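You operate a simulated robot arm through the tools that you are given. There is no shell and no other tool. Be economical: measure what you need, move in short steps, check, and stop when the job is done.

The job below is to be done with a simulated robot arm. You get a single attempt, and the scene is never put back.

## Task
Find the dead pocket with the test key and swap its crew label for the red one.
Fine: switch on, test; the crew label below the pocket that shows FAULT goes in the waste tray, the red label in its holder; switch off.

It is judged by the outcome, as a careful person would: the job done as asked, and still so three seconds after it is handed in. It fails if anything else is knocked over, pushed out of place, dropped, spilled or broken.

## Robot
A 6-joint arm with a two-finger gripper, on a carriage that runs on a rail from [0, 1.984] to [0, -0.356] (x, y) and turns from -3.718 to 2.077 rad about z. Base frame: it is fixed where the carriage stands at the start and does not move with it; the origin is on the floor, on the carriage's upright axis, x ahead of it, y to its left, z up; the surface under the hand at the start is at about z = 0.74. Units: m, rad, N and s.
Its first joint turns from -2.897 to 2.897 rad. Places, roughly: fifth pocket of the gang charger [0.9, -0.1, 0.8]; fourth pocket of the gang charger [0.9, 0, 0.8]; key of the fifth pocket [0.9, -0.1, 0.8]; key of the first pocket [0.9, 0.3, 0.8]; key of the fourth pocket [0.9, 0, 0.8]; key of the second pocket [0.9, 0.2, 0.8]; key of the sixth pocket [0.9, -0.2, 0.8]; key of the third pocket [0.9, 0.1, 0.8]; rate knob [1, -0.2, 0.9]; sixth pocket of the gang charger [0.9, -0.2, 0.8]; switch of the gang charger [1, -0.1, 0.9]; waste tray [1, -0.3, 0.7]. Payload 5 kg.
The TCP is the grasp point between the finger pads, 0.03 m short of the fingertips. In the tool frame z runs along the fingers and y along their closing line. Largest opening 0.176 m; the body of the gripper starts 0.153 m behind the TCP.
Orientation is that of the tool frame in the base frame, as a unit quaternion [x, y, z, w]. With the fingers straight down and closing along the base's y, the tool's x points along the base's -x, its y along +y and its z along -z.

## Interface
- The arm moves only by the tool move_arm. Its argument "deltas" is one flat list of numbers, 7 for each row, row after row: the shift along the tool's x, y, z in units of 40 mm (1.0 is 40 mm), then the turn, a rotation vector about the tool's x, y, z in units of 8 degrees (1.0 is 8 degrees), then the gripper command, from -1 (fully open) to 1 (shut), values between in proportion. In form: [x, y, z, rx, ry, rz, fingers, x, y, z, rx, ry, rz, fingers, ...]. A call has 1 to 8 rows; each row shifts and turns the commanded pose from where the row before left it, along the tool's axes as they then stand. A call with a number of a shift or a turn outside -1 to 1 is refused whole. Each row takes 0.2 s and may step no farther than 0.05 m and 0.15 rad from the row before; otherwise, or with a gripper value out of range, the whole call is refused. A pose out of reach is approached as far as the arm can. The call stops where the force on the tool passes 40 N (or 10 N more than at its start, if that is more) or the arm is blocked; 0.2 s more then pass. The fingers move at their own pace and stop on an object; they squeeze with about 39 N. The grip force told is the motor's: it shows also when the fingers shut on nothing. Time passes only in rows, and 0.2 s behind the last, so rows that do not move let the fingers close. The reply holds the time, the measured pose of the TCP, the force on the tool along the base axes, the opening and the grip force, in the units named above and with some noise, with the torque about the TCP (base axes, N m) and any sound that the robot's microphone picked up.
- Cameras (640 x 400 px; columns grow to the right, rows downward): "scene" is now at [0.0663, 0.1978, 1.6038]; the picture's right is [-0.14, -0.99, 0.00], its down [-0.55, 0.08, -0.83] and it looks along [0.82, -0.12, -0.55] (base axes); focal length 273 px, centre (320, 200). "wrist" rides on the gripper at [0.067, -0.009, -0.183] in the tool frame; the picture's right is [0.14, 0.99, 0.00], its down [-0.92, 0.13, -0.36] and it looks along [-0.36, 0.05, 0.93] (tool axes); focal length 251 px, centre (320, 200). There is no depth. A picture from a camera that has moved, and an enlarged one, comes with that camera's place and axes in the base frame and with its lens.
- get_image(camera): a new picture of that camera. The clock stands still meanwhile.
- raise_lower(by): slides the trunk up (or, below 0, down) by that many m; the arm and the scene camera ride with it, the base frame stays. It gives what a move gives, with no picture.
- steer(legs): drives the robot by 1 to 6 legs, each [ahead, left, turn to the left] in m, m and rad, along the robot's own axes; the way and the turn of a leg run together, so that a leg with both is an arc; at most 1.5 m and 3.142 rad a leg. The arm and the cameras ride along, it lands a little off, and it stops where it bumps. It keeps to its track: a leg is cut to what the track allows. It gives what a move gives.
- turn_head(pan, tilt): turns the head with the scene camera to pan (to the left, within 2.094 rad either way) and tilt (down, from -0.506 to 1.204), counted from straight ahead of the robot. It gives what a move gives.
- close_up(camera, box): a new picture of the part [left, top, right, bottom] of that camera's present view, enlarged. The clock stands still meanwhile.
- hand_in(): hands the job in; it is judged then, once.

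Work in short steps. Places have to be worked out from the pictures, the camera data and where the tool is seen: move nearer, look again, correct. Check each grasp and each placing, and mend what went wrong. You have 120 turns and 90 pictures in all, those below and enlarged ones among them. Open the gripper and draw the arm clear of the work before you hand the job in, unless the task says otherwise; then end with one line.

The tools are called as a command line: name --argument value ..., lists and objects as JSON in quotes. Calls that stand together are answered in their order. move_arm: Moves the arm, as the interface text tells. Its arguments: {"type":"object","properties":{"deltas":{"type":"array","items":{"type":"number"}}},"required":["deltas"]} The other tools are called the same way: raise_lower (by) slides the trunk up or down; steer (legs) drives the base; turn_head (pan, tilt) turns the head that bears the scene camera; get_image (camera) takes a picture; close_up (camera, box) takes an enlarged picture of a part of a camera's view; hand_in () hands the job in.

At the start:

```text
t: 0.0
position: [0.7609, -0.3206, 1.1728]
orientation: [0.0, 1.0, 0.0, 0.0]
ft_force: [-0.9, 0.9, 0.3]
wrist_torque: [0.02, 0.0, -0.01]
opening: 0.1762
grasp_force: 0.1
trunk travel left (down, up): [-0.15, 0.2]
robot x, y, heading: [-0.0046, -0.0025, 0.002]
head pan, tilt: [-0.143, 0.588]
```

scene: 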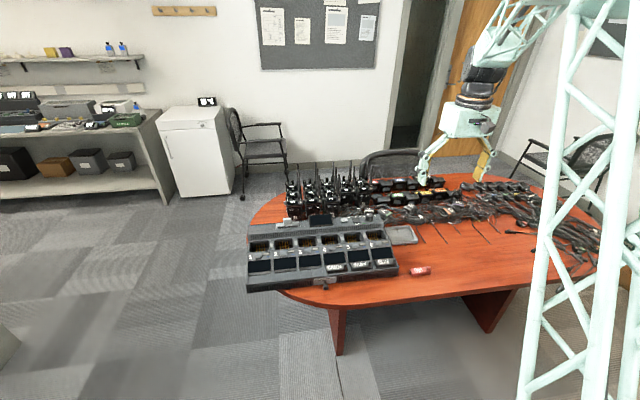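
wrist: 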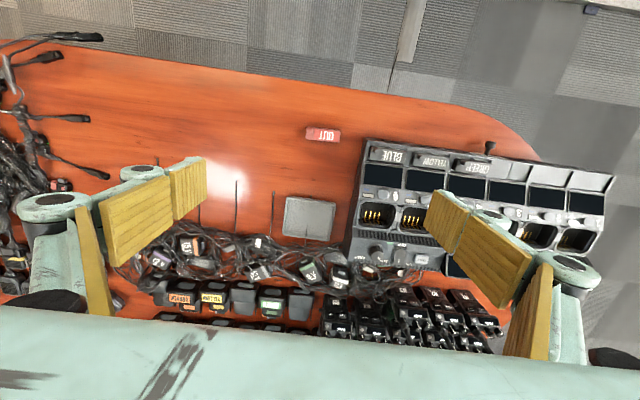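

The charger lies ahead with labels on the near slope and a red "OUT" label on the table. I look at it enlarged.

close_up --camera "scene" --box '[230, 200, 450, 300]'

close_up --camera "wrist" --box '[270, 110, 630, 290]'

```text
2.91 times, centred on (340, 250) of scene
camera zoom: at [0.0663, 0.1978, 1.6038], right [-0.14, -0.99, 0.0], down [-0.55, 0.08, -0.83], along [0.82, -0.12, -0.55], focal length 795 px, centre (262, 54)
```

zoom: 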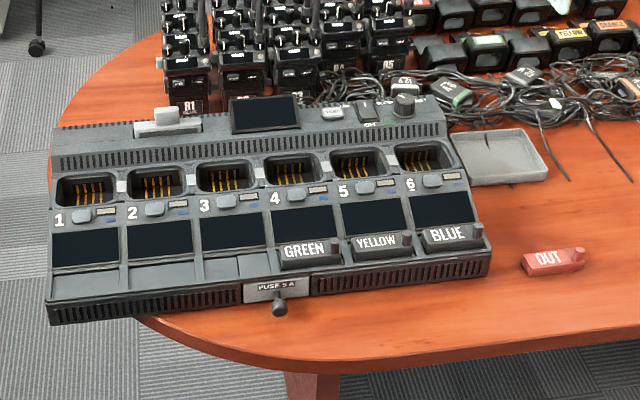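

```text
1.78 times, centred on (450, 200) of wrist
camera zoom: at [0.6944, -0.3299, 1.3565], right [-0.14, 0.99, 0.0], down [0.92, 0.13, 0.36], along [0.36, 0.05, -0.93], focal length 447 px, centre (89, 200)
```

zoom: 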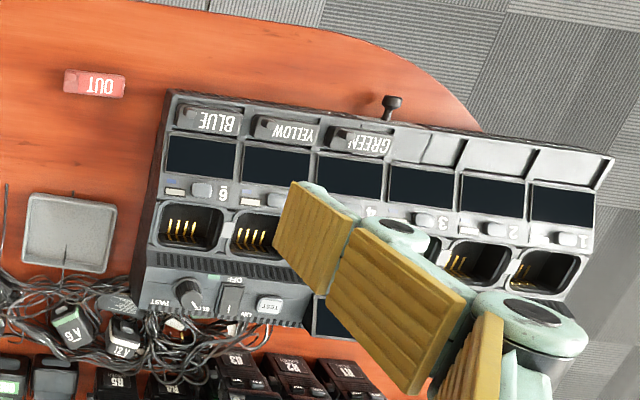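

I bring the hand over the charger with shut fingers to look at the panel from nearby.

move_arm --deltas '[-0.3, 0.9, 0, 0, 0, 0, 1, -0.3, 0.9, 0, 0, 0, 0, 1, -0.3, 0.9, 0, 0, 0, 0, 1, -0.3, 0.9, 0, 0, 0, 0, 1, -0.3, 0.9, 0, 0, 0, 0, 1, -0.3, 0.9, 0, 0, 0, 0, 1]'

get_image --camera "wrist"

```text
t: 1.4
position: [0.8316, -0.1024, 1.1722]
orientation: [0.0, 1.0, 0.0, 0.0]
ft_force: [0.7, 0.0, 0.0]
wrist_torque: [0.1, -0.01, 0.02]
opening: 0.0001
grasp_force: 38.9
trunk travel left (down, up): [-0.15, 0.2]
robot x, y, heading: [-0.0007, 0.0007, -0.003]
head pan, tilt: [-0.143, 0.588]
```

```text
85 pictures are left
camera wrist: at [0.7658, -0.1139, 1.3562], right [-0.14, 0.99, 0.0], down [0.92, 0.13, 0.36], along [0.36, 0.05, -0.93], focal length 251 px, centre (320, 200)
```

wrist: 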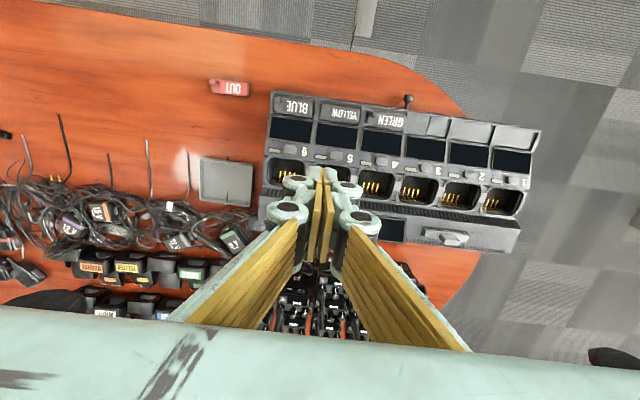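

The fingers hide the panel from the wrist; the scene camera may show it better, so I enlarge it there.

close_up --camera "scene" --box '[330, 210, 400, 254]'

close_up --camera "scene" --box '[310, 240, 440, 300]'

close_up --camera "wrist" --box '[190, 70, 350, 170]'

```text
9.09 times, centred on (365, 232) of scene
camera zoom: at [0.0661, 0.1975, 1.6038], right [-0.14, -0.99, 0.0], down [-0.55, 0.08, -0.83], along [0.82, -0.12, -0.55], focal length 2483 px, centre (-89, -91)
```

zoom: 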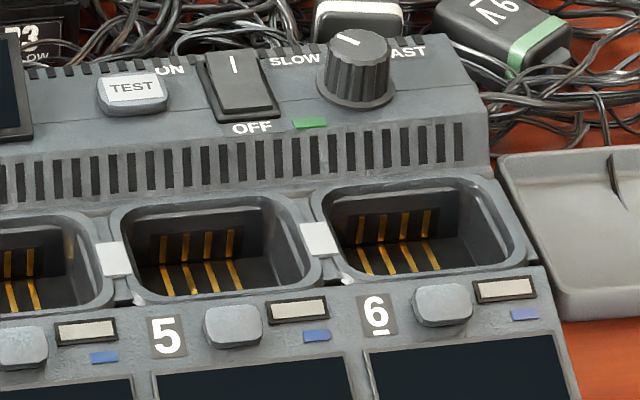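

```text
4.92 times, centred on (375, 270) of scene
camera zoom: at [0.0661, 0.1975, 1.6038], right [-0.14, -0.99, 0.0], down [-0.55, 0.08, -0.83], along [0.82, -0.12, -0.55], focal length 1345 px, centre (49, -145)
```

zoom: 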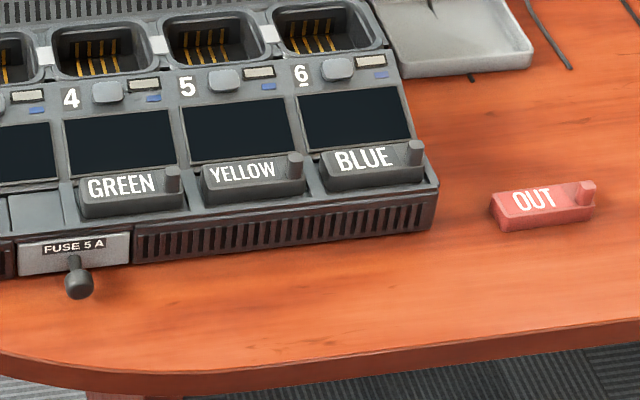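

```text
4.00 times, centred on (270, 120) of wrist
camera zoom: at [0.7658, -0.1139, 1.3562], right [-0.14, 0.99, 0.0], down [0.92, 0.13, 0.36], along [0.36, 0.05, -0.93], focal length 1006 px, centre (520, 520)
```

zoom: 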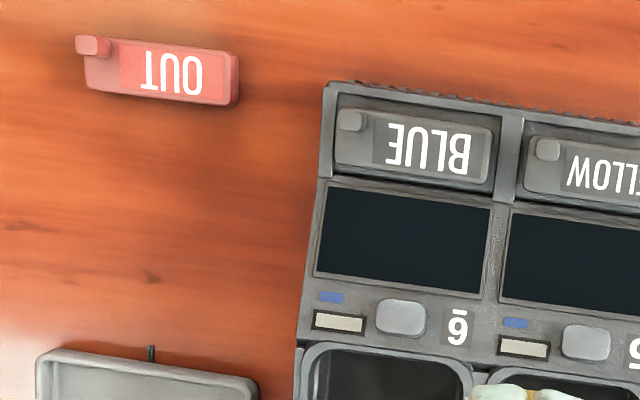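

The rocker is OFF (near end down), I judge its ON end at about (1.00, -0.10, 0.865) and TEST at (0.99, -0.046). I go above the ON end and tilt the fingers 20° forward for reach.

move_arm --deltas '[-0.74, 0.015, 0.9, 0, 0, 0, 1, -0.74, 0.015, 0.9, 0, 0, 0, 1, -0.74, 0.015, 0.9, 0, 0, 0, 1, -0.74, 0.015, 0.9, 0, 0, 0, 1, -0.74, 0.015, 0.9, 0, 0, 0, 1, 0, 0, 0, 0, -0.8333, 0, 1, 0, 0, 0, 0, -0.8333, 0, 1, 0, 0, 0, 0, -0.8333, 0, 1]'

close_up --camera "scene" --box '[310, 180, 420, 250]'

get_image --camera "wrist"

```text
t: 3.2
position: [0.9809, -0.1006, 0.9934]
orientation: [0.0, 0.985, 0.0, 0.174]
ft_force: [0.4, -0.6, 0.0]
wrist_torque: [-0.01, 0.03, 0.01]
opening: 0.0
grasp_force: 39.3
trunk travel left (down, up): [-0.15, 0.2]
robot x, y, heading: [0.0012, 0.0018, -0.001]
head pan, tilt: [-0.143, 0.588]
```

```text
5.71 times, centred on (365, 215) of scene
camera zoom: at [0.0664, 0.1978, 1.6038], right [-0.14, -0.99, 0.0], down [-0.55, 0.08, -0.83], along [0.82, -0.12, -0.55], focal length 1561 px, centre (63, 114)
```

zoom: 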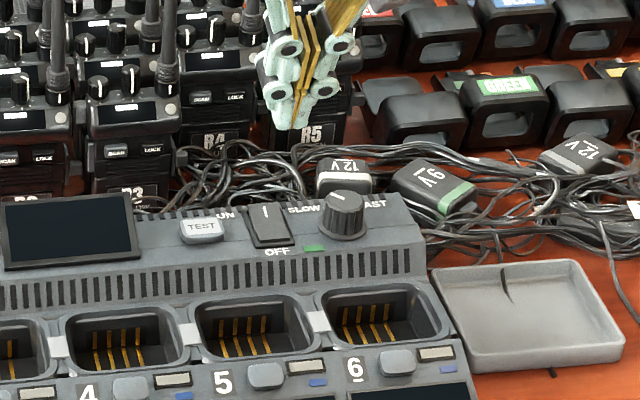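

```text
80 pictures are left
camera wrist: at [0.8556, -0.1112, 1.1426], right [-0.13, 0.99, -0.05], down [0.74, 0.13, 0.66], along [0.66, 0.05, -0.75], focal length 251 px, centre (320, 200)
```

wrist: 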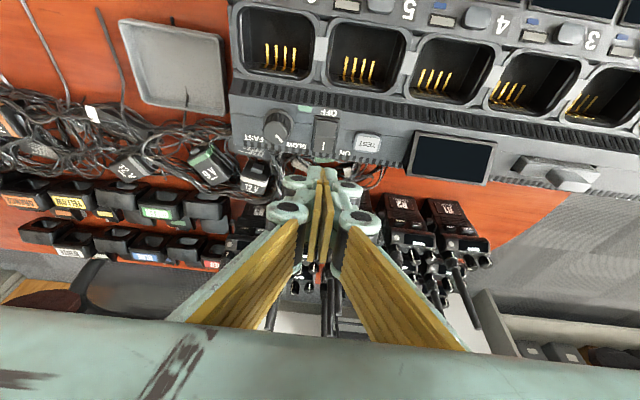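

The wrist view agrees on the switch: ON end near (1.01, -0.10, 0.865). I line up and approach along the tool axis in small steps.

move_arm --deltas '[0.265, 0.02, 0.8, 0, 0, 0, 1, 0.265, 0.02, 0.8, 0, 0, 0, 1, 0, 0, 0.25, 0, 0, 0, 1, 0, 0, 0.2, 0, 0, 0, 1]'

close_up --camera "scene" --box '[310, 180, 420, 250]'

close_up --camera "wrist" --box '[240, 100, 400, 200]'

```text
t: 4.2
position: [0.9898, -0.0992, 0.9097]
orientation: [0.0, 0.985, 0.0, 0.174]
ft_force: [-0.7, -0.1, -0.2]
wrist_torque: [0.04, -0.05, 0.01]
opening: 0.0
grasp_force: 39.3
trunk travel left (down, up): [-0.15, 0.2]
robot x, y, heading: [0.001, 0.0079, 0.0]
head pan, tilt: [-0.143, 0.588]
```

```text
5.71 times, centred on (365, 215) of scene
camera zoom: at [0.0658, 0.1978, 1.6038], right [-0.14, -0.99, 0.0], down [-0.55, 0.08, -0.83], along [0.82, -0.12, -0.55], focal length 1561 px, centre (63, 114)
```

zoom: 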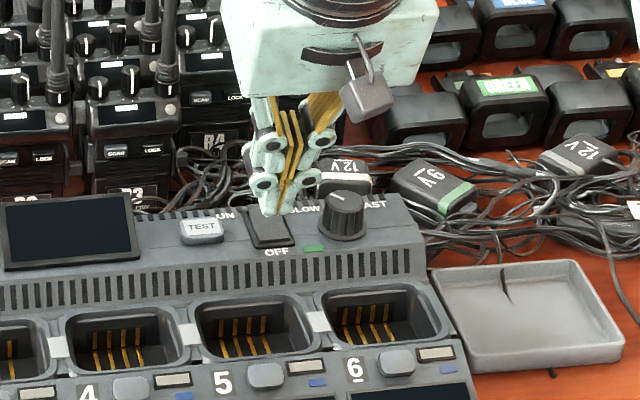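

```text
4.00 times, centred on (320, 150) of wrist
camera zoom: at [0.8638, -0.1092, 1.0588], right [-0.13, 0.99, -0.05], down [0.74, 0.13, 0.66], along [0.66, 0.05, -0.75], focal length 1006 px, centre (320, 400)
```

zoom: 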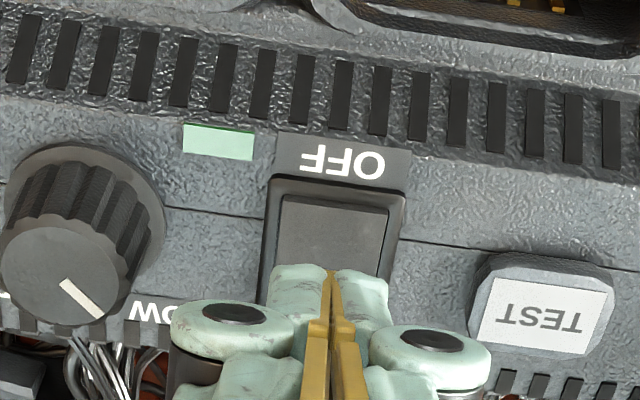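

The tip stands right over the ON half. I press on gently.

move_arm --deltas '[0, 0, 0.12, 0, 0, 0, 1, 0, 0, 0.12, 0, 0, 0, 1, 0, 0, 0.12, 0, 0, 0, 1, 0, 0, 0.12, 0, 0, 0, 1]'

close_up --camera "wrist" --box '[240, 100, 400, 200]'

```text
t: 5.2
position: [0.9945, -0.0983, 0.89]
orientation: [0.0, 0.985, 0.0, 0.173]
ft_force: [0.2, -0.1, -0.6]
wrist_torque: [0.03, -0.01, -0.01]
opening: 0.0
grasp_force: 39.0
trunk travel left (down, up): [-0.15, 0.2]
robot x, y, heading: [0.0003, -0.0031, 0.002]
head pan, tilt: [-0.143, 0.588]
```

```text
4.00 times, centred on (320, 150) of wrist
camera zoom: at [0.8703, -0.1089, 1.0403], right [-0.13, 0.99, -0.05], down [0.74, 0.13, 0.66], along [0.66, 0.05, -0.75], focal length 1006 px, centre (320, 400)
```

zoom: 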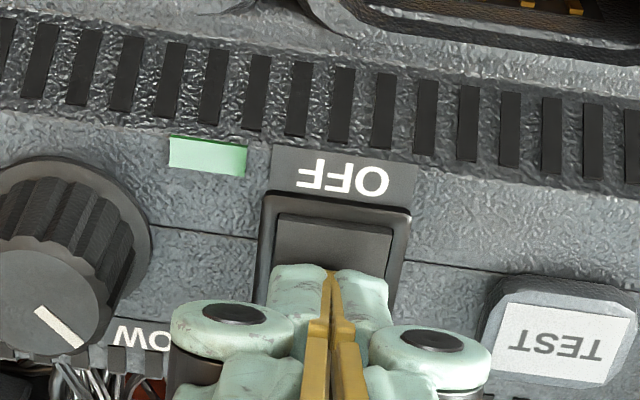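

No contact yet; I keep pressing in small steps.

move_arm --deltas '[0, 0, 0.1, 0, 0, 0, 1, 0, 0, 0.1, 0, 0, 0, 1, 0, 0, 0.1, 0, 0, 0, 1]'

close_up --camera "wrist" --box '[240, 100, 400, 200]'

```text
t: 5.9
position: [0.9994, -0.0988, 0.8876]
orientation: [0.0, 0.984, 0.0, 0.177]
ft_force: [-5.8, 0.1, 19.3]
wrist_torque: [-0.01, 0.28, -0.02]
opening: 0.006
grasp_force: 45.2
trunk travel left (down, up): [-0.15, 0.2]
robot x, y, heading: [0.0043, 0.0003, 0.002]
head pan, tilt: [-0.143, 0.588]
stopped in row 3: the force on the tool passed its limit at 43 N (the readings are from after the stop); the commanded pose is now the measured one
```

```text
4.00 times, centred on (320, 150) of wrist
camera zoom: at [0.8739, -0.1092, 1.0365], right [-0.13, 0.99, -0.05], down [0.74, 0.13, 0.66], along [0.66, 0.05, -0.75], focal length 1006 px, centre (320, 400)
```

zoom: 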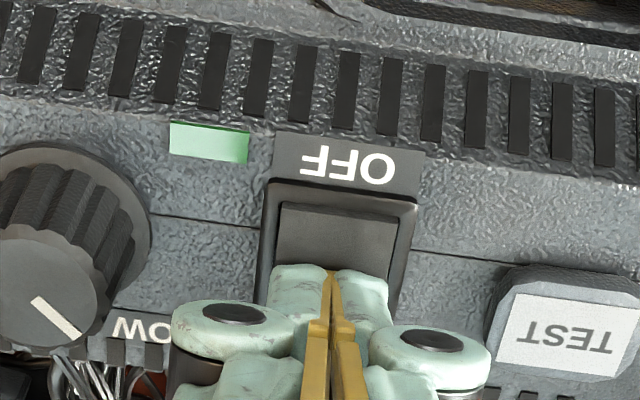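

Contact with 43 N and the fingers opened slightly. I back off along the tool and look at the rocker.

move_arm --deltas '[0, 0, -0.7, 0, 0, 0, 1, 0, 0, -0.7, 0, 0, 0, 1]'

close_up --camera "scene" --box '[330, 205, 400, 249]'

close_up --camera "wrist" --box '[240, 80, 400, 180]'

```text
t: 6.5
position: [0.9801, -0.0992, 0.9396]
orientation: [0.0, 0.984, 0.0, 0.176]
ft_force: [-0.1, -0.2, 0.6]
wrist_torque: [0.0, 0.0, 0.01]
opening: 0.0
grasp_force: 45.0
trunk travel left (down, up): [-0.15, 0.2]
robot x, y, heading: [-0.0001, 0.0014, 0.006]
head pan, tilt: [-0.143, 0.588]
```

```text
9.09 times, centred on (365, 227) of scene
camera zoom: at [0.0659, 0.1978, 1.6039], right [-0.14, -0.99, 0.0], down [-0.55, 0.08, -0.83], along [0.82, -0.12, -0.55], focal length 2483 px, centre (-89, -46)
```

zoom: 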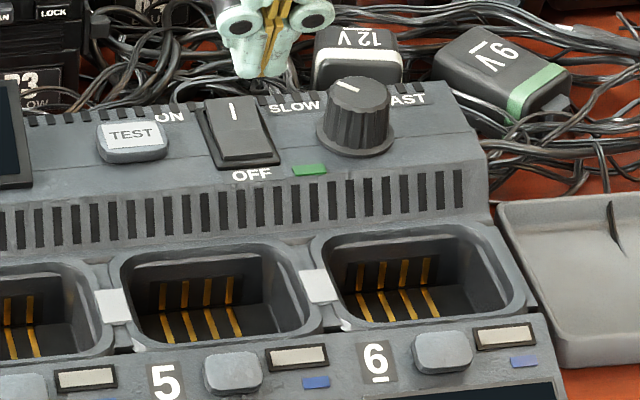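

```text
4.00 times, centred on (320, 130) of wrist
camera zoom: at [0.8546, -0.1092, 1.088], right [-0.13, 0.99, -0.05], down [0.74, 0.13, 0.66], along [0.66, 0.05, -0.75], focal length 1006 px, centre (320, 480)
```

zoom: 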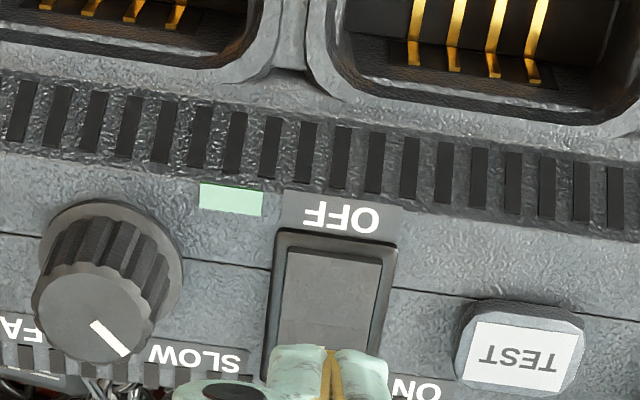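

Not clear whether it flipped; I compare the rocker closely and check the displays.

close_up --camera "scene" --box '[345, 210, 375, 230]'

close_up --camera "scene" --box '[240, 205, 420, 300]'

```text
16.00 times, centred on (360, 220) of scene
camera zoom: at [0.0659, 0.1978, 1.6039], right [-0.14, -0.99, 0.0], down [-0.55, 0.08, -0.83], along [0.82, -0.12, -0.55], focal length 4370 px, centre (-320, -120)
```

zoom: 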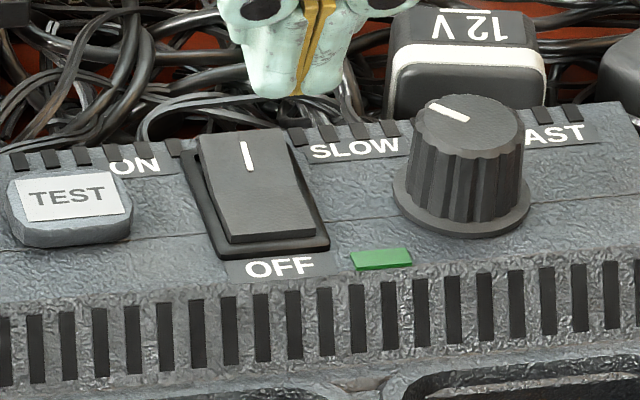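

```text
3.56 times, centred on (330, 252) of scene
camera zoom: at [0.0659, 0.1978, 1.6039], right [-0.14, -0.99, 0.0], down [-0.55, 0.08, -0.83], along [0.82, -0.12, -0.55], focal length 971 px, centre (284, 13)
```

zoom: 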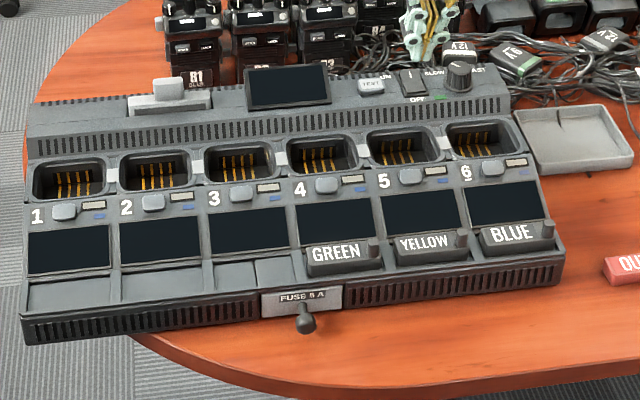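

Still off: by the torque reading only the near edge of the tip touched, near the pivot. I shift 22 mm farther forward and press again.

move_arm --deltas '[-0.52, 0, 0.19, 0, 0, 0, 1, 0, 0, 0.7, 0, 0, 0, 1, 0, 0, 0.15, 0, 0, 0, 1, 0, 0, 0.1, 0, 0, 0, 1, 0, 0, 0.1, 0, 0, 0, 1, 0, 0, 0.1, 0, 0, 0, 1, 0, 0, 0.1, 0, 0, 0, 1]'

close_up --camera "scene" --box '[335, 202, 385, 232]'

```text
t: 8.1
position: [1.0201, -0.0997, 0.8909]
orientation: [0.0, 0.985, 0.0, 0.175]
ft_force: [-0.9, 0.2, 0.6]
wrist_torque: [-0.02, -0.02, -0.03]
opening: 0.0058
grasp_force: 45.3
trunk travel left (down, up): [-0.15, 0.2]
robot x, y, heading: [0.0, -0.0013, 0.001]
head pan, tilt: [-0.143, 0.588]
```

```text
12.80 times, centred on (360, 217) of scene
camera zoom: at [0.0661, 0.1978, 1.6038], right [-0.14, -0.99, 0.0], down [-0.55, 0.08, -0.83], along [0.82, -0.12, -0.55], focal length 3496 px, centre (-192, -18)
```

zoom: 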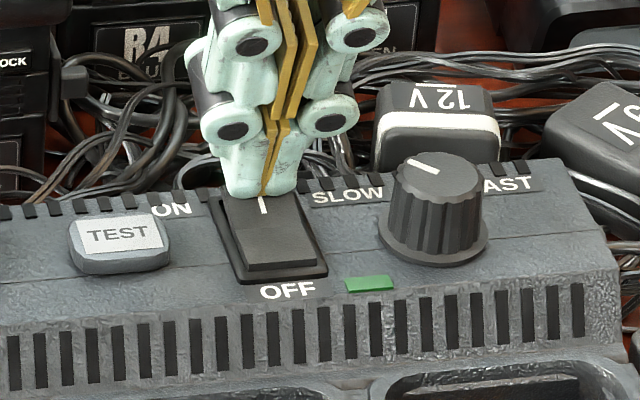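

The tip is at the rocker's far end just above it. I press a bit on.

move_arm --deltas '[0.08, 0, 0.08, 0, 0, 0, 1, 0, 0, 0.08, 0, 0, 0, 1, 0, 0, 0.08, 0, 0, 0, 1]'

close_up --camera "scene" --box '[335, 202, 385, 232]'

```text
t: 8.8
position: [1.0202, -0.0988, 0.8884]
orientation: [0.0, 0.984, 0.0, 0.177]
ft_force: [-6.6, 0.4, 20.3]
wrist_torque: [-0.02, 0.27, 0.0]
opening: 0.0058
grasp_force: 45.2
trunk travel left (down, up): [-0.15, 0.2]
robot x, y, heading: [-0.001, -0.0017, 0.002]
head pan, tilt: [-0.143, 0.588]
stopped in row 3: the force on the tool passed its limit at 45 N (the readings are from after the stop); the commanded pose is now the measured one
```

```text
12.80 times, centred on (360, 217) of scene
camera zoom: at [0.0646, 0.198, 1.6039], right [-0.14, -0.99, 0.0], down [-0.55, 0.08, -0.83], along [0.82, -0.12, -0.55], focal length 3496 px, centre (-192, -18)
```

zoom: 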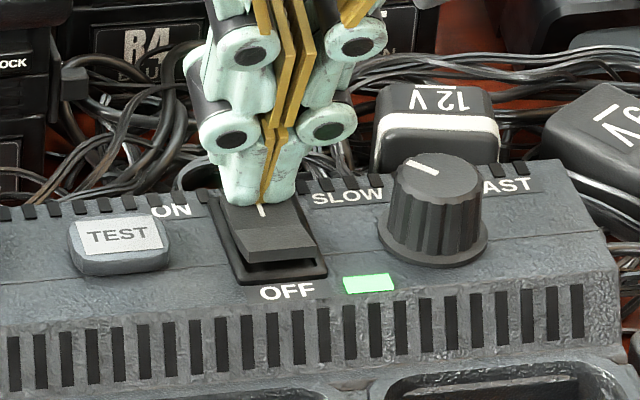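

The rocker flipped and the pilot is lit. I back off, move over to TEST at about (0.996, -0.047), and stop just above it.

move_arm --deltas '[0, 0, -0.9, 0, 0, 0, 1, 0, 0, -0.3, 0, 0, 0, 1, 0.32, 0.65, -0.1, 0, 0, 0, 1, 0.33, 0.65, -0.13, 0, 0, 0, 1, 0, 0, 0.7, 0, 0, 0, 1, 0, 0, 0.1, 0, 0, 0, 1]'

close_up --camera "scene" --box '[335, 202, 385, 232]'

close_up --camera "wrist" --box '[240, 90, 400, 190]'

```text
t: 10.2
position: [0.9878, -0.0467, 0.8975]
orientation: [0.0, 0.984, 0.0, 0.176]
ft_force: [0.4, 0.4, -1.9]
wrist_torque: [0.02, 0.03, -0.02]
opening: 0.0002
grasp_force: 44.9
trunk travel left (down, up): [-0.15, 0.2]
robot x, y, heading: [-0.0023, 0.002, 0.001]
head pan, tilt: [-0.143, 0.588]
```

```text
12.80 times, centred on (360, 217) of scene
camera zoom: at [0.0671, 0.1977, 1.6036], right [-0.14, -0.99, 0.0], down [-0.55, 0.08, -0.83], along [0.82, -0.12, -0.56], focal length 3496 px, centre (-192, -18)
```

zoom: 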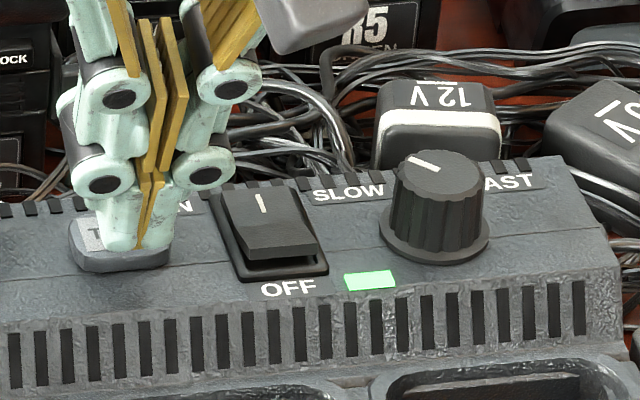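

```text
4.00 times, centred on (320, 140) of wrist
camera zoom: at [0.8618, -0.0573, 1.0464], right [-0.13, 0.99, -0.05], down [0.74, 0.13, 0.66], along [0.66, 0.05, -0.75], focal length 1006 px, centre (320, 440)
```

zoom: 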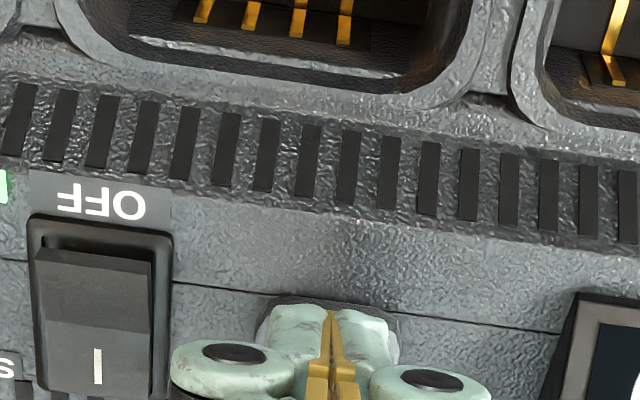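

Tip is over the near part of TEST; I shift forward and slightly left and press until contact, then look.

move_arm --deltas '[-0.17, 0.1, 0, 0, 0, 0, 1, 0, 0, 0.08, 0, 0, 0, 1, 0, 0, 0.08, 0, 0, 0, 1, 0, 0, 0.08, 0, 0, 0, 1, 0, 0, 0.08, 0, 0, 0, 1, 0, 0, 0.08, 0, 0, 0, 1]'

close_up --camera "scene" --box '[240, 205, 420, 300]'

```text
t: 11.7
position: [0.9982, -0.0435, 0.8864]
orientation: [0.001, 0.984, 0.0, 0.176]
ft_force: [0.0, -0.8, 1.0]
wrist_torque: [0.0, 0.01, -0.01]
opening: 0.006
grasp_force: 44.8
trunk travel left (down, up): [-0.15, 0.2]
robot x, y, heading: [-0.0001, 0.0022, 0.003]
head pan, tilt: [-0.143, 0.588]
heard: click
```

```text
3.56 times, centred on (330, 252) of scene
camera zoom: at [0.0661, 0.1978, 1.6038], right [-0.14, -0.99, 0.0], down [-0.55, 0.08, -0.83], along [0.82, -0.12, -0.55], focal length 971 px, centre (284, 13)
```

zoom: 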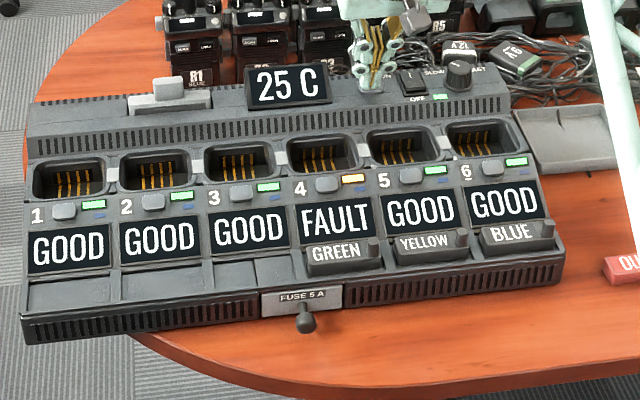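

Pocket 4 shows FAULT, so the GREEN label must go. I retract, level the tool, and move back over the GREEN label with partly open fingers.

move_arm --deltas '[0, 0, -1, 0, 0, 0, 1, 0, 0, -1, 0, 0, 0, 1, 0, 0, -0.3, 0, 0.8333, 0, 1, 0, 0, -0.3, 0, 0.8333, 0, 1, 0, 0, -0.3, 0, 0.8333, 0, 1]'

move_arm --deltas '[0.9, 0.15, 0, 0, 0, 0, 0.3, 0.9, 0.15, 0, 0, 0, 0, 0.3, 0.9, 0.15, 0, 0, 0, 0, 0.3, 0.9, 0.15, 0, 0, 0, 0, 0.3, 0.9, 0.15, 0, 0, 0, 0, 0.3, 0.9, 0.15, 0, 0, 0, 0, 0.3]'

get_image --camera "wrist"

close_up --camera "scene" --box '[240, 205, 420, 300]'

```text
t: 12.8
position: [0.9622, -0.0433, 0.9963]
orientation: [0.0, 1.0, 0.0, 0.002]
ft_force: [-0.6, -0.4, -0.5]
wrist_torque: [-0.02, -0.11, 0.01]
opening: 0.0
grasp_force: 44.5
trunk travel left (down, up): [-0.15, 0.2]
robot x, y, heading: [0.0016, -0.0009, -0.003]
head pan, tilt: [-0.143, 0.588]
```

```text
t: 14.2
position: [0.7464, -0.0058, 0.996]
orientation: [0.0, 1.0, 0.0, 0.003]
ft_force: [0.1, 0.5, -0.3]
wrist_torque: [0.01, 0.1, 0.0]
opening: 0.0615
grasp_force: 0.1
trunk travel left (down, up): [-0.15, 0.2]
robot x, y, heading: [0.0021, 0.0014, -0.001]
head pan, tilt: [-0.143, 0.588]
```

```text
66 pictures are left
camera wrist: at [0.6799, -0.0166, 1.179], right [-0.14, 0.99, 0.0], down [0.92, 0.13, 0.37], along [0.36, 0.05, -0.93], focal length 251 px, centre (320, 200)
```

wrist: 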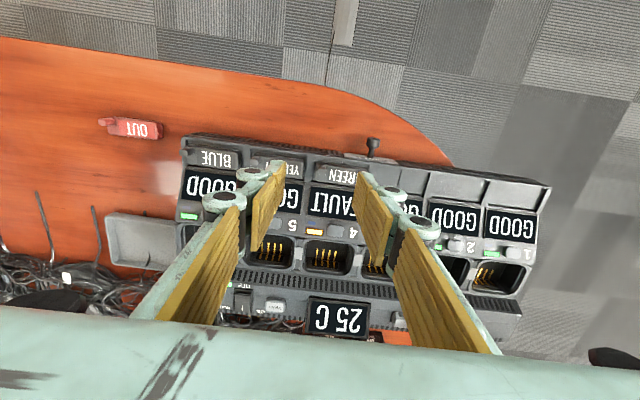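

```text
3.56 times, centred on (330, 252) of scene
camera zoom: at [0.0667, 0.1977, 1.6039], right [-0.14, -0.99, 0.0], down [-0.55, 0.08, -0.83], along [0.82, -0.12, -0.55], focal length 971 px, centre (284, 13)
```

zoom: 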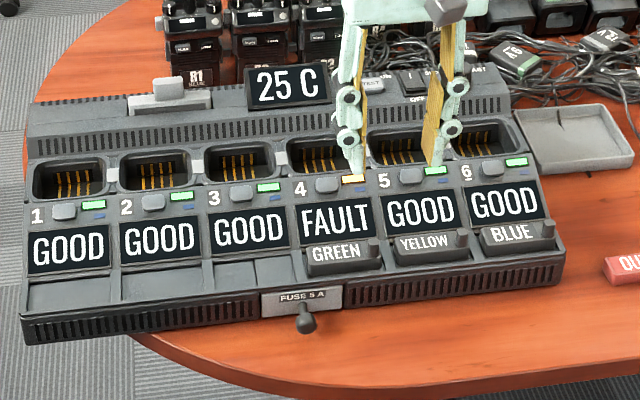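

FAULT stays on pocket 4. I zoom in on the GREEN label from the wrist.

close_up --camera "wrist" --box '[250, 140, 378, 220]'

close_up --camera "scene" --box '[318, 255, 382, 295]'

```text
5.00 times, centred on (314, 180) of wrist
camera zoom: at [0.6799, -0.0166, 1.179], right [-0.14, 0.99, 0.0], down [0.92, 0.13, 0.37], along [0.36, 0.05, -0.93], focal length 1257 px, centre (350, 300)
```

zoom: 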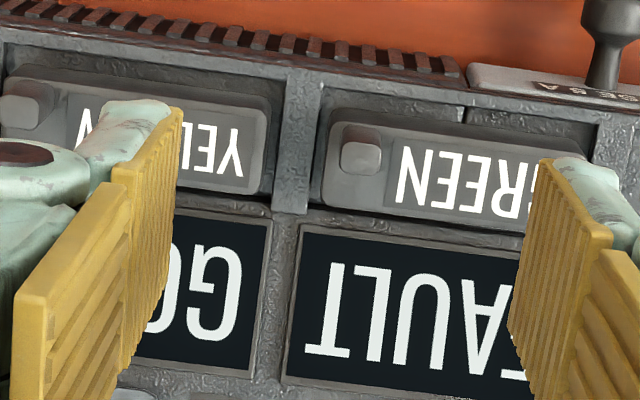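

```text
10.00 times, centred on (350, 275) of scene
camera zoom: at [0.0667, 0.1977, 1.6039], right [-0.14, -0.99, 0.0], down [-0.55, 0.08, -0.83], along [0.82, -0.12, -0.55], focal length 2731 px, centre (20, -550)
```

zoom: 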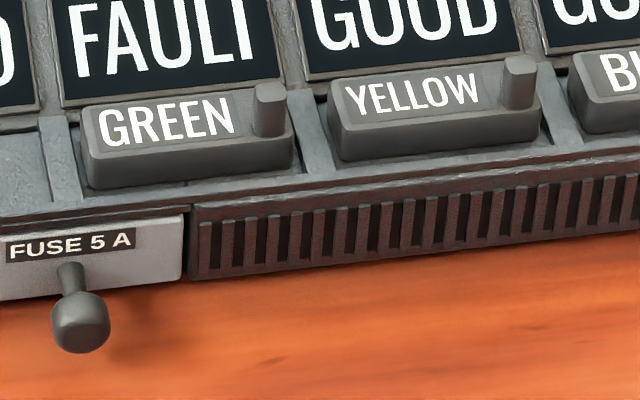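

Peg top of GREEN lies near (0.772, -0.001, 0.830), slope about 25°. I descend to a hover and tilt to match the slope, fingers 30 mm open.

move_arm --deltas '[0.03, 0.04, 0.91, 0, 0, 0, 0.66, 0.03, 0.04, 0.91, 0, 0, 0, 0.66, 0.03, 0.04, 0.91, 0, 0, 0, 0.66, 0, 0, 0, 0, -0.78, 0, 0.66, 0, 0, 0, 0, -0.78, 0, 0.66, 0, 0, 0, 0, -0.78, 0, 0.66, 0, 0, 0, 0, -0.78, 0, 0.66]'

close_up --camera "wrist" --box '[240, 120, 400, 220]'

close_up --camera "scene" --box '[310, 235, 390, 285]'

```text
t: 15.8
position: [0.7439, -0.0017, 0.8875]
orientation: [0.0, 0.976, 0.0, 0.22]
ft_force: [0.0, -0.1, -0.2]
wrist_torque: [-0.01, 0.05, -0.02]
opening: 0.0299
grasp_force: 0.0
trunk travel left (down, up): [-0.15, 0.2]
robot x, y, heading: [-0.0019, 0.0005, -0.002]
head pan, tilt: [-0.143, 0.588]
```

```text
4.00 times, centred on (320, 170) of wrist
camera zoom: at [0.6057, -0.0125, 1.0239], right [-0.12, 0.99, -0.06], down [0.68, 0.13, 0.72], along [0.72, 0.05, -0.69], focal length 1006 px, centre (320, 320)
```

zoom: 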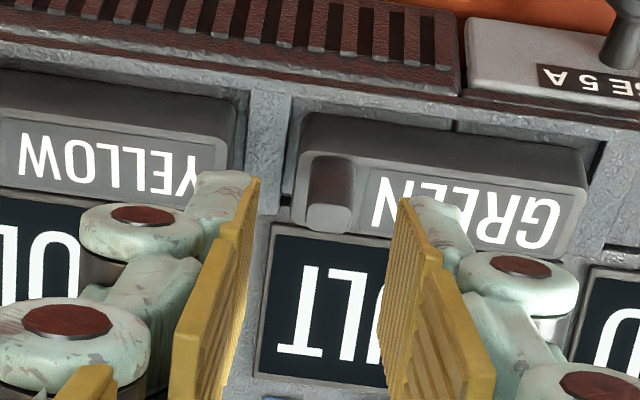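

```text
8.00 times, centred on (350, 260) of scene
camera zoom: at [0.0666, 0.1978, 1.6037], right [-0.14, -0.99, 0.0], down [-0.55, 0.08, -0.83], along [0.82, -0.12, -0.55], focal length 2185 px, centre (80, -280)
```

zoom: 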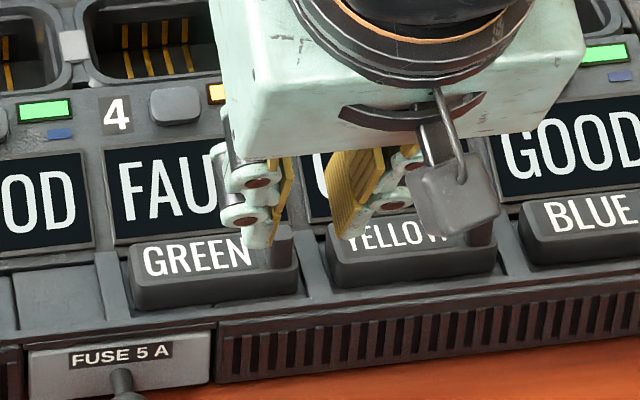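

The peg is centred between the fingers. I go down along the tool axis most of the way and check.

move_arm --deltas '[0, 0, 0.5, 0, 0, 0, 0.66, 0, 0, 0.4, 0, 0, 0, 0.66, 0, 0, 0.15, 0, 0, 0, 0.66]'

close_up --camera "wrist" --box '[240, 120, 400, 220]'

close_up --camera "scene" --box '[310, 235, 390, 285]'

```text
t: 16.6
position: [0.7617, -0.0012, 0.8482]
orientation: [0.0, 0.976, 0.0, 0.218]
ft_force: [0.5, 0.0, -0.2]
wrist_torque: [-0.02, 0.03, -0.01]
opening: 0.0301
grasp_force: 0.1
trunk travel left (down, up): [-0.15, 0.2]
robot x, y, heading: [-0.003, -0.0007, -0.005]
head pan, tilt: [-0.143, 0.588]
```

```text
4.00 times, centred on (320, 170) of wrist
camera zoom: at [0.6237, -0.0122, 0.9855], right [-0.13, 0.99, -0.06], down [0.68, 0.13, 0.72], along [0.72, 0.05, -0.69], focal length 1006 px, centre (320, 320)
```

zoom: 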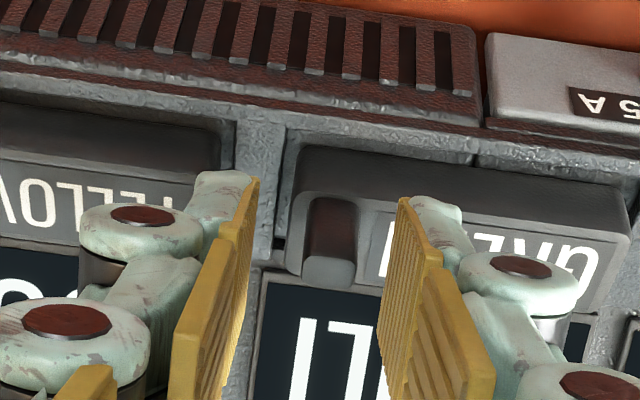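

```text
8.00 times, centred on (350, 260) of scene
camera zoom: at [0.0667, 0.1978, 1.6037], right [-0.14, -0.99, 0.0], down [-0.55, 0.08, -0.83], along [0.82, -0.12, -0.56], focal length 2185 px, centre (80, -280)
```

zoom: 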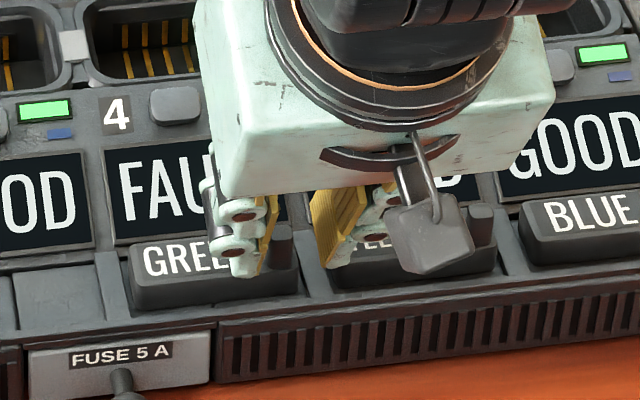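

Alignment remains good. I go 5 mm further and close on the peg.

move_arm --deltas '[0, 0, 0.07, 0, 0, 0, 0.66, 0, 0, 0.06, 0, 0, 0, 0.66, 0, 0, 0, 0, 0, 0, 1, 0, 0, 0, 0, 0, 0, 1, 0, 0, 0, 0, 0, 0, 1]'

close_up --camera "wrist" --box '[240, 120, 400, 220]'

```text
t: 17.9
position: [0.7641, -0.0033, 0.8431]
orientation: [0.0, 0.976, 0.0, 0.218]
ft_force: [-1.4, 0.7, 0.0]
wrist_torque: [0.05, -0.01, 0.0]
opening: 0.0108
grasp_force: 38.9
trunk travel left (down, up): [-0.15, 0.2]
robot x, y, heading: [-0.0011, -0.0012, -0.005]
head pan, tilt: [-0.143, 0.588]
```

```text
4.00 times, centred on (320, 170) of wrist
camera zoom: at [0.6256, -0.0125, 0.9814], right [-0.13, 0.99, -0.06], down [0.68, 0.13, 0.72], along [0.72, 0.05, -0.69], focal length 1006 px, centre (320, 320)
```

zoom: 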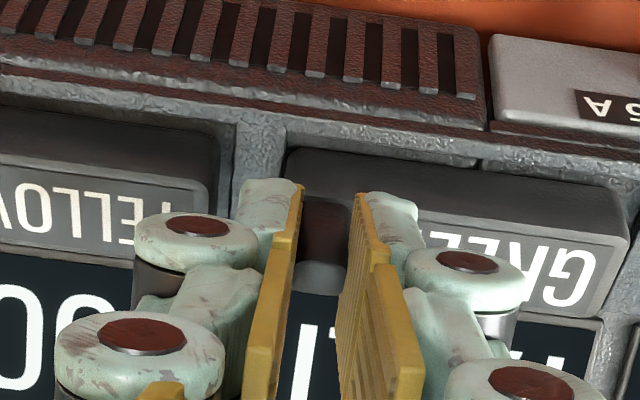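

Gripped on the peg (11 mm). I lift slowly along the tool axis and check that the label comes along.

move_arm --deltas '[0, 0, -0.2, 0, 0, 0, 1, 0, 0, -0.4, 0, 0, 0, 1, 0, 0, -0.7, 0, 0, 0, 1, 0, 0, -0.8, 0, 0, 0, 1, 0, 0, -0.8, 0, 0, 0, 1]'

get_image --camera "wrist"

close_up --camera "scene" --box '[290, 200, 450, 300]'

```text
t: 19.1
position: [0.7152, -0.0021, 0.9489]
orientation: [0.0, 0.976, -0.001, 0.218]
ft_force: [0.8, 0.1, -0.6]
wrist_torque: [0.0, 0.06, -0.01]
opening: 0.0105
grasp_force: 39.5
trunk travel left (down, up): [-0.15, 0.2]
robot x, y, heading: [0.0007, 0.0028, -0.0]
head pan, tilt: [-0.143, 0.588]
```

```text
57 pictures are left
camera wrist: at [0.5762, -0.0122, 1.0858], right [-0.13, 0.99, -0.06], down [0.68, 0.13, 0.72], along [0.72, 0.05, -0.69], focal length 251 px, centre (320, 200)
```

wrist: 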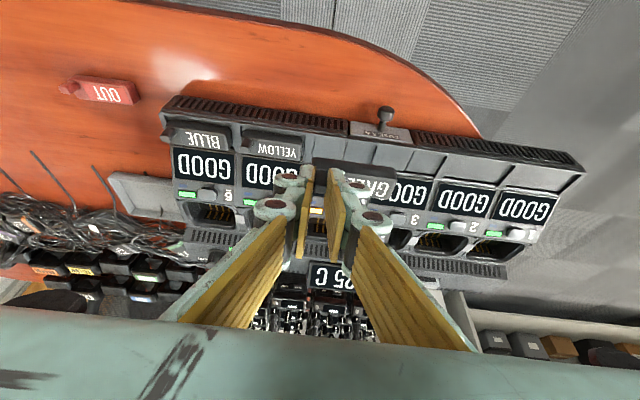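

```text
4.00 times, centred on (370, 250) of scene
camera zoom: at [0.0668, 0.1978, 1.6039], right [-0.14, -0.99, 0.0], down [-0.55, 0.08, -0.83], along [0.82, -0.12, -0.55], focal length 1092 px, centre (120, 0)
```

zoom: 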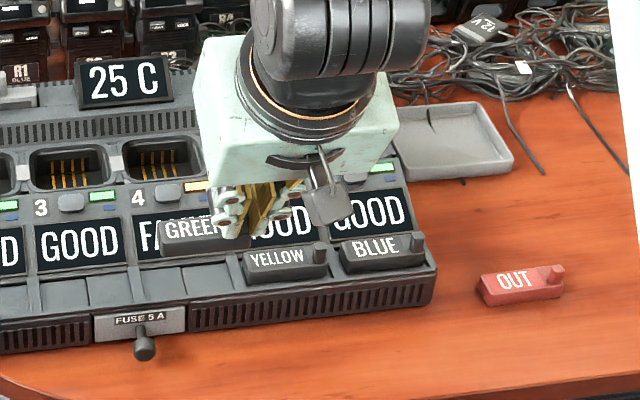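

GREEN is held level. I raise it and carry it over the charger toward the tray (centre about (0.98, -0.325)).

move_arm --deltas '[-0.426, 0, -0.905, 0, 0, 0, 1, -0.604, -0.983, 0.283, 0, 0, 0, 1, -0.604, -0.983, 0.283, 0, 0, 0, 1, -0.604, -0.983, 0.283, 0, 0, 0, 1, -0.604, -0.983, 0.283, 0, 0, 0, 1, -0.604, -0.983, 0.283, 0, 0, 0, 1, -0.604, -0.983, 0.283, 0, 0, 0, 1, -0.604, -0.983, 0.283, 0, 0, 0, 1]'

move_arm --deltas '[-0.604, -0.983, 0.283, 0, 0, 0, 1, -0.604, -0.983, 0.283, 0, 0, 0, 1]'

close_up --camera "scene" --box '[340, 170, 500, 270]'

get_image --camera "wrist"

```text
t: 20.9
position: [0.9044, -0.2772, 0.9887]
orientation: [0.01, 0.975, 0.003, 0.22]
ft_force: [-3.3, -1.4, -1.9]
wrist_torque: [0.15, -0.34, 0.21]
opening: 0.0106
grasp_force: 38.8
trunk travel left (down, up): [-0.15, 0.2]
robot x, y, heading: [-0.0012, 0.0006, -0.001]
head pan, tilt: [-0.143, 0.588]
```

```text
t: 21.4
position: [0.9558, -0.3563, 0.9902]
orientation: [0.0, 0.976, 0.0, 0.217]
ft_force: [-1.4, -0.3, -1.0]
wrist_torque: [-0.05, -0.07, -0.04]
opening: 0.0105
grasp_force: 39.5
trunk travel left (down, up): [-0.15, 0.2]
robot x, y, heading: [0.0022, -0.0006, -0.005]
head pan, tilt: [-0.143, 0.588]
```

```text
4.00 times, centred on (420, 220) of scene
camera zoom: at [0.0659, 0.1979, 1.6036], right [-0.14, -0.99, 0.0], down [-0.55, 0.08, -0.83], along [0.82, -0.12, -0.55], focal length 1092 px, centre (-80, 120)
```

zoom: 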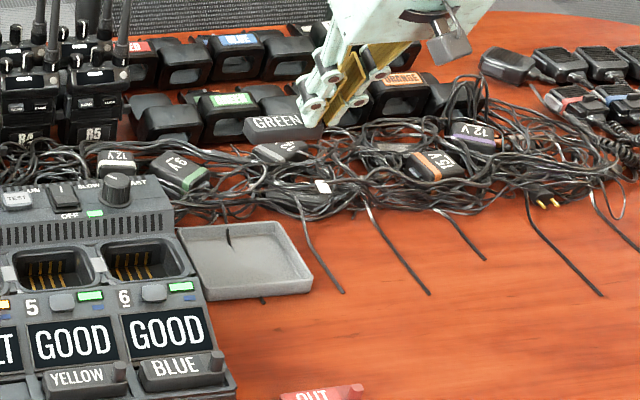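

```text
54 pictures are left
camera wrist: at [0.8171, -0.3672, 1.1278], right [-0.13, 0.99, -0.06], down [0.68, 0.13, 0.72], along [0.72, 0.05, -0.69], focal length 251 px, centre (320, 200)
```

wrist: 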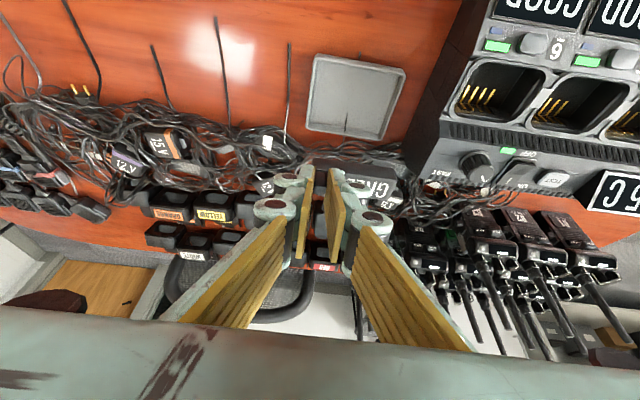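

The tray reads centre (0.978, -0.32) from both views, label centre is about (0.975, -0.325). I lower straight down.

move_arm --deltas '[0.426, 0.05, 0.905, 0, 0, 0, 1, 0.426, 0.05, 0.905, 0, 0, 0, 1, 0.426, 0, 0.905, 0, 0, 0, 1, 0.3, 0, 0.634, 0, 0, 0, 1]'

close_up --camera "scene" --box '[340, 190, 460, 265]'

get_image --camera "wrist"

```text
t: 22.4
position: [0.9553, -0.3521, 0.8432]
orientation: [0.0, 0.976, 0.0, 0.218]
ft_force: [0.0, 0.4, -0.2]
wrist_torque: [0.02, 0.01, 0.03]
opening: 0.0106
grasp_force: 38.6
trunk travel left (down, up): [-0.15, 0.2]
robot x, y, heading: [-0.0013, 0.0012, 0.004]
head pan, tilt: [-0.143, 0.588]
```

```text
5.33 times, centred on (400, 228) of scene
camera zoom: at [0.0661, 0.1978, 1.6037], right [-0.14, -0.99, 0.0], down [-0.55, 0.08, -0.83], along [0.82, -0.12, -0.55], focal length 1457 px, centre (-107, 53)
```

zoom: 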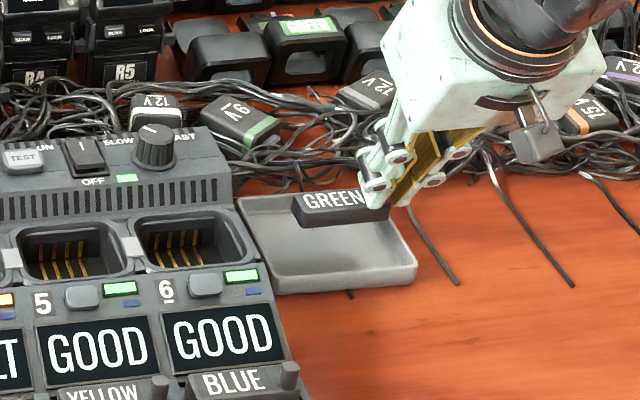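

```text
52 pictures are left
camera wrist: at [0.8169, -0.3625, 0.9797], right [-0.12, 0.99, -0.06], down [0.68, 0.13, 0.72], along [0.72, 0.05, -0.69], focal length 251 px, centre (320, 200)
```

wrist: 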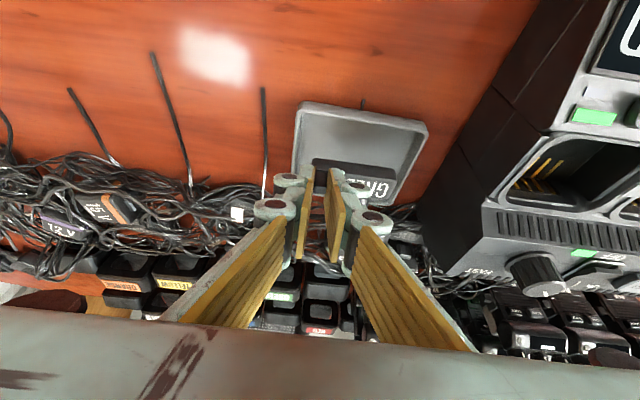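

The label is over the tray interior. I lower about 40 mm more in small rows, watching force.

move_arm --deltas '[0.08, 0.1, 0.33, 0, 0, 0, 1, 0.08, 0, 0.33, 0, 0, 0, 1, 0.08, 0, 0.2, 0, 0, 0, 1, 0.04, 0, 0.1, 0, 0, 0, 1]'

close_up --camera "scene" --box '[340, 190, 460, 265]'

close_up --camera "wrist" --box '[240, 80, 448, 210]'

```text
t: 23.4
position: [0.9615, -0.348, 0.8023]
orientation: [-0.001, 0.976, 0.0, 0.218]
ft_force: [0.2, -0.9, -0.7]
wrist_torque: [-0.03, 0.02, -0.01]
opening: 0.0105
grasp_force: 39.1
trunk travel left (down, up): [-0.15, 0.2]
robot x, y, heading: [0.0016, -0.0021, 0.001]
head pan, tilt: [-0.143, 0.588]
```

```text
5.33 times, centred on (400, 228) of scene
camera zoom: at [0.0663, 0.1978, 1.6038], right [-0.14, -0.99, 0.0], down [-0.55, 0.08, -0.83], along [0.82, -0.12, -0.55], focal length 1457 px, centre (-107, 53)
```

zoom: 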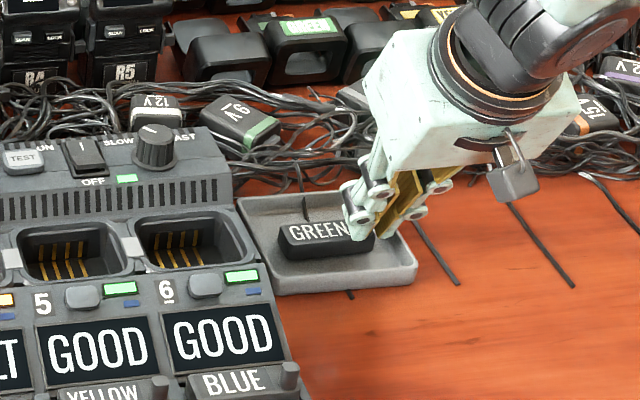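

```text
3.08 times, centred on (344, 145) of wrist
camera zoom: at [0.8233, -0.3585, 0.9397], right [-0.12, 0.99, -0.06], down [0.68, 0.13, 0.72], along [0.72, 0.05, -0.69], focal length 774 px, centre (246, 369)
```

zoom: 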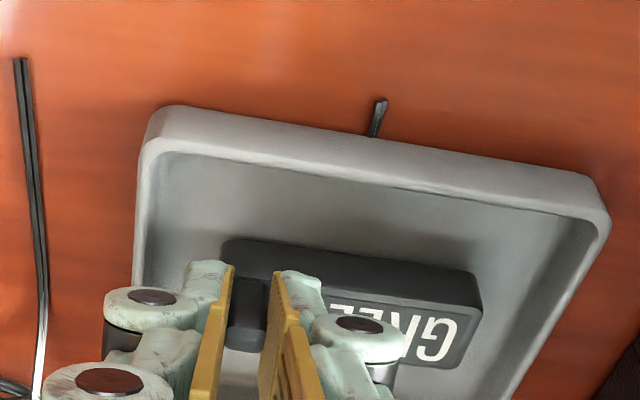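

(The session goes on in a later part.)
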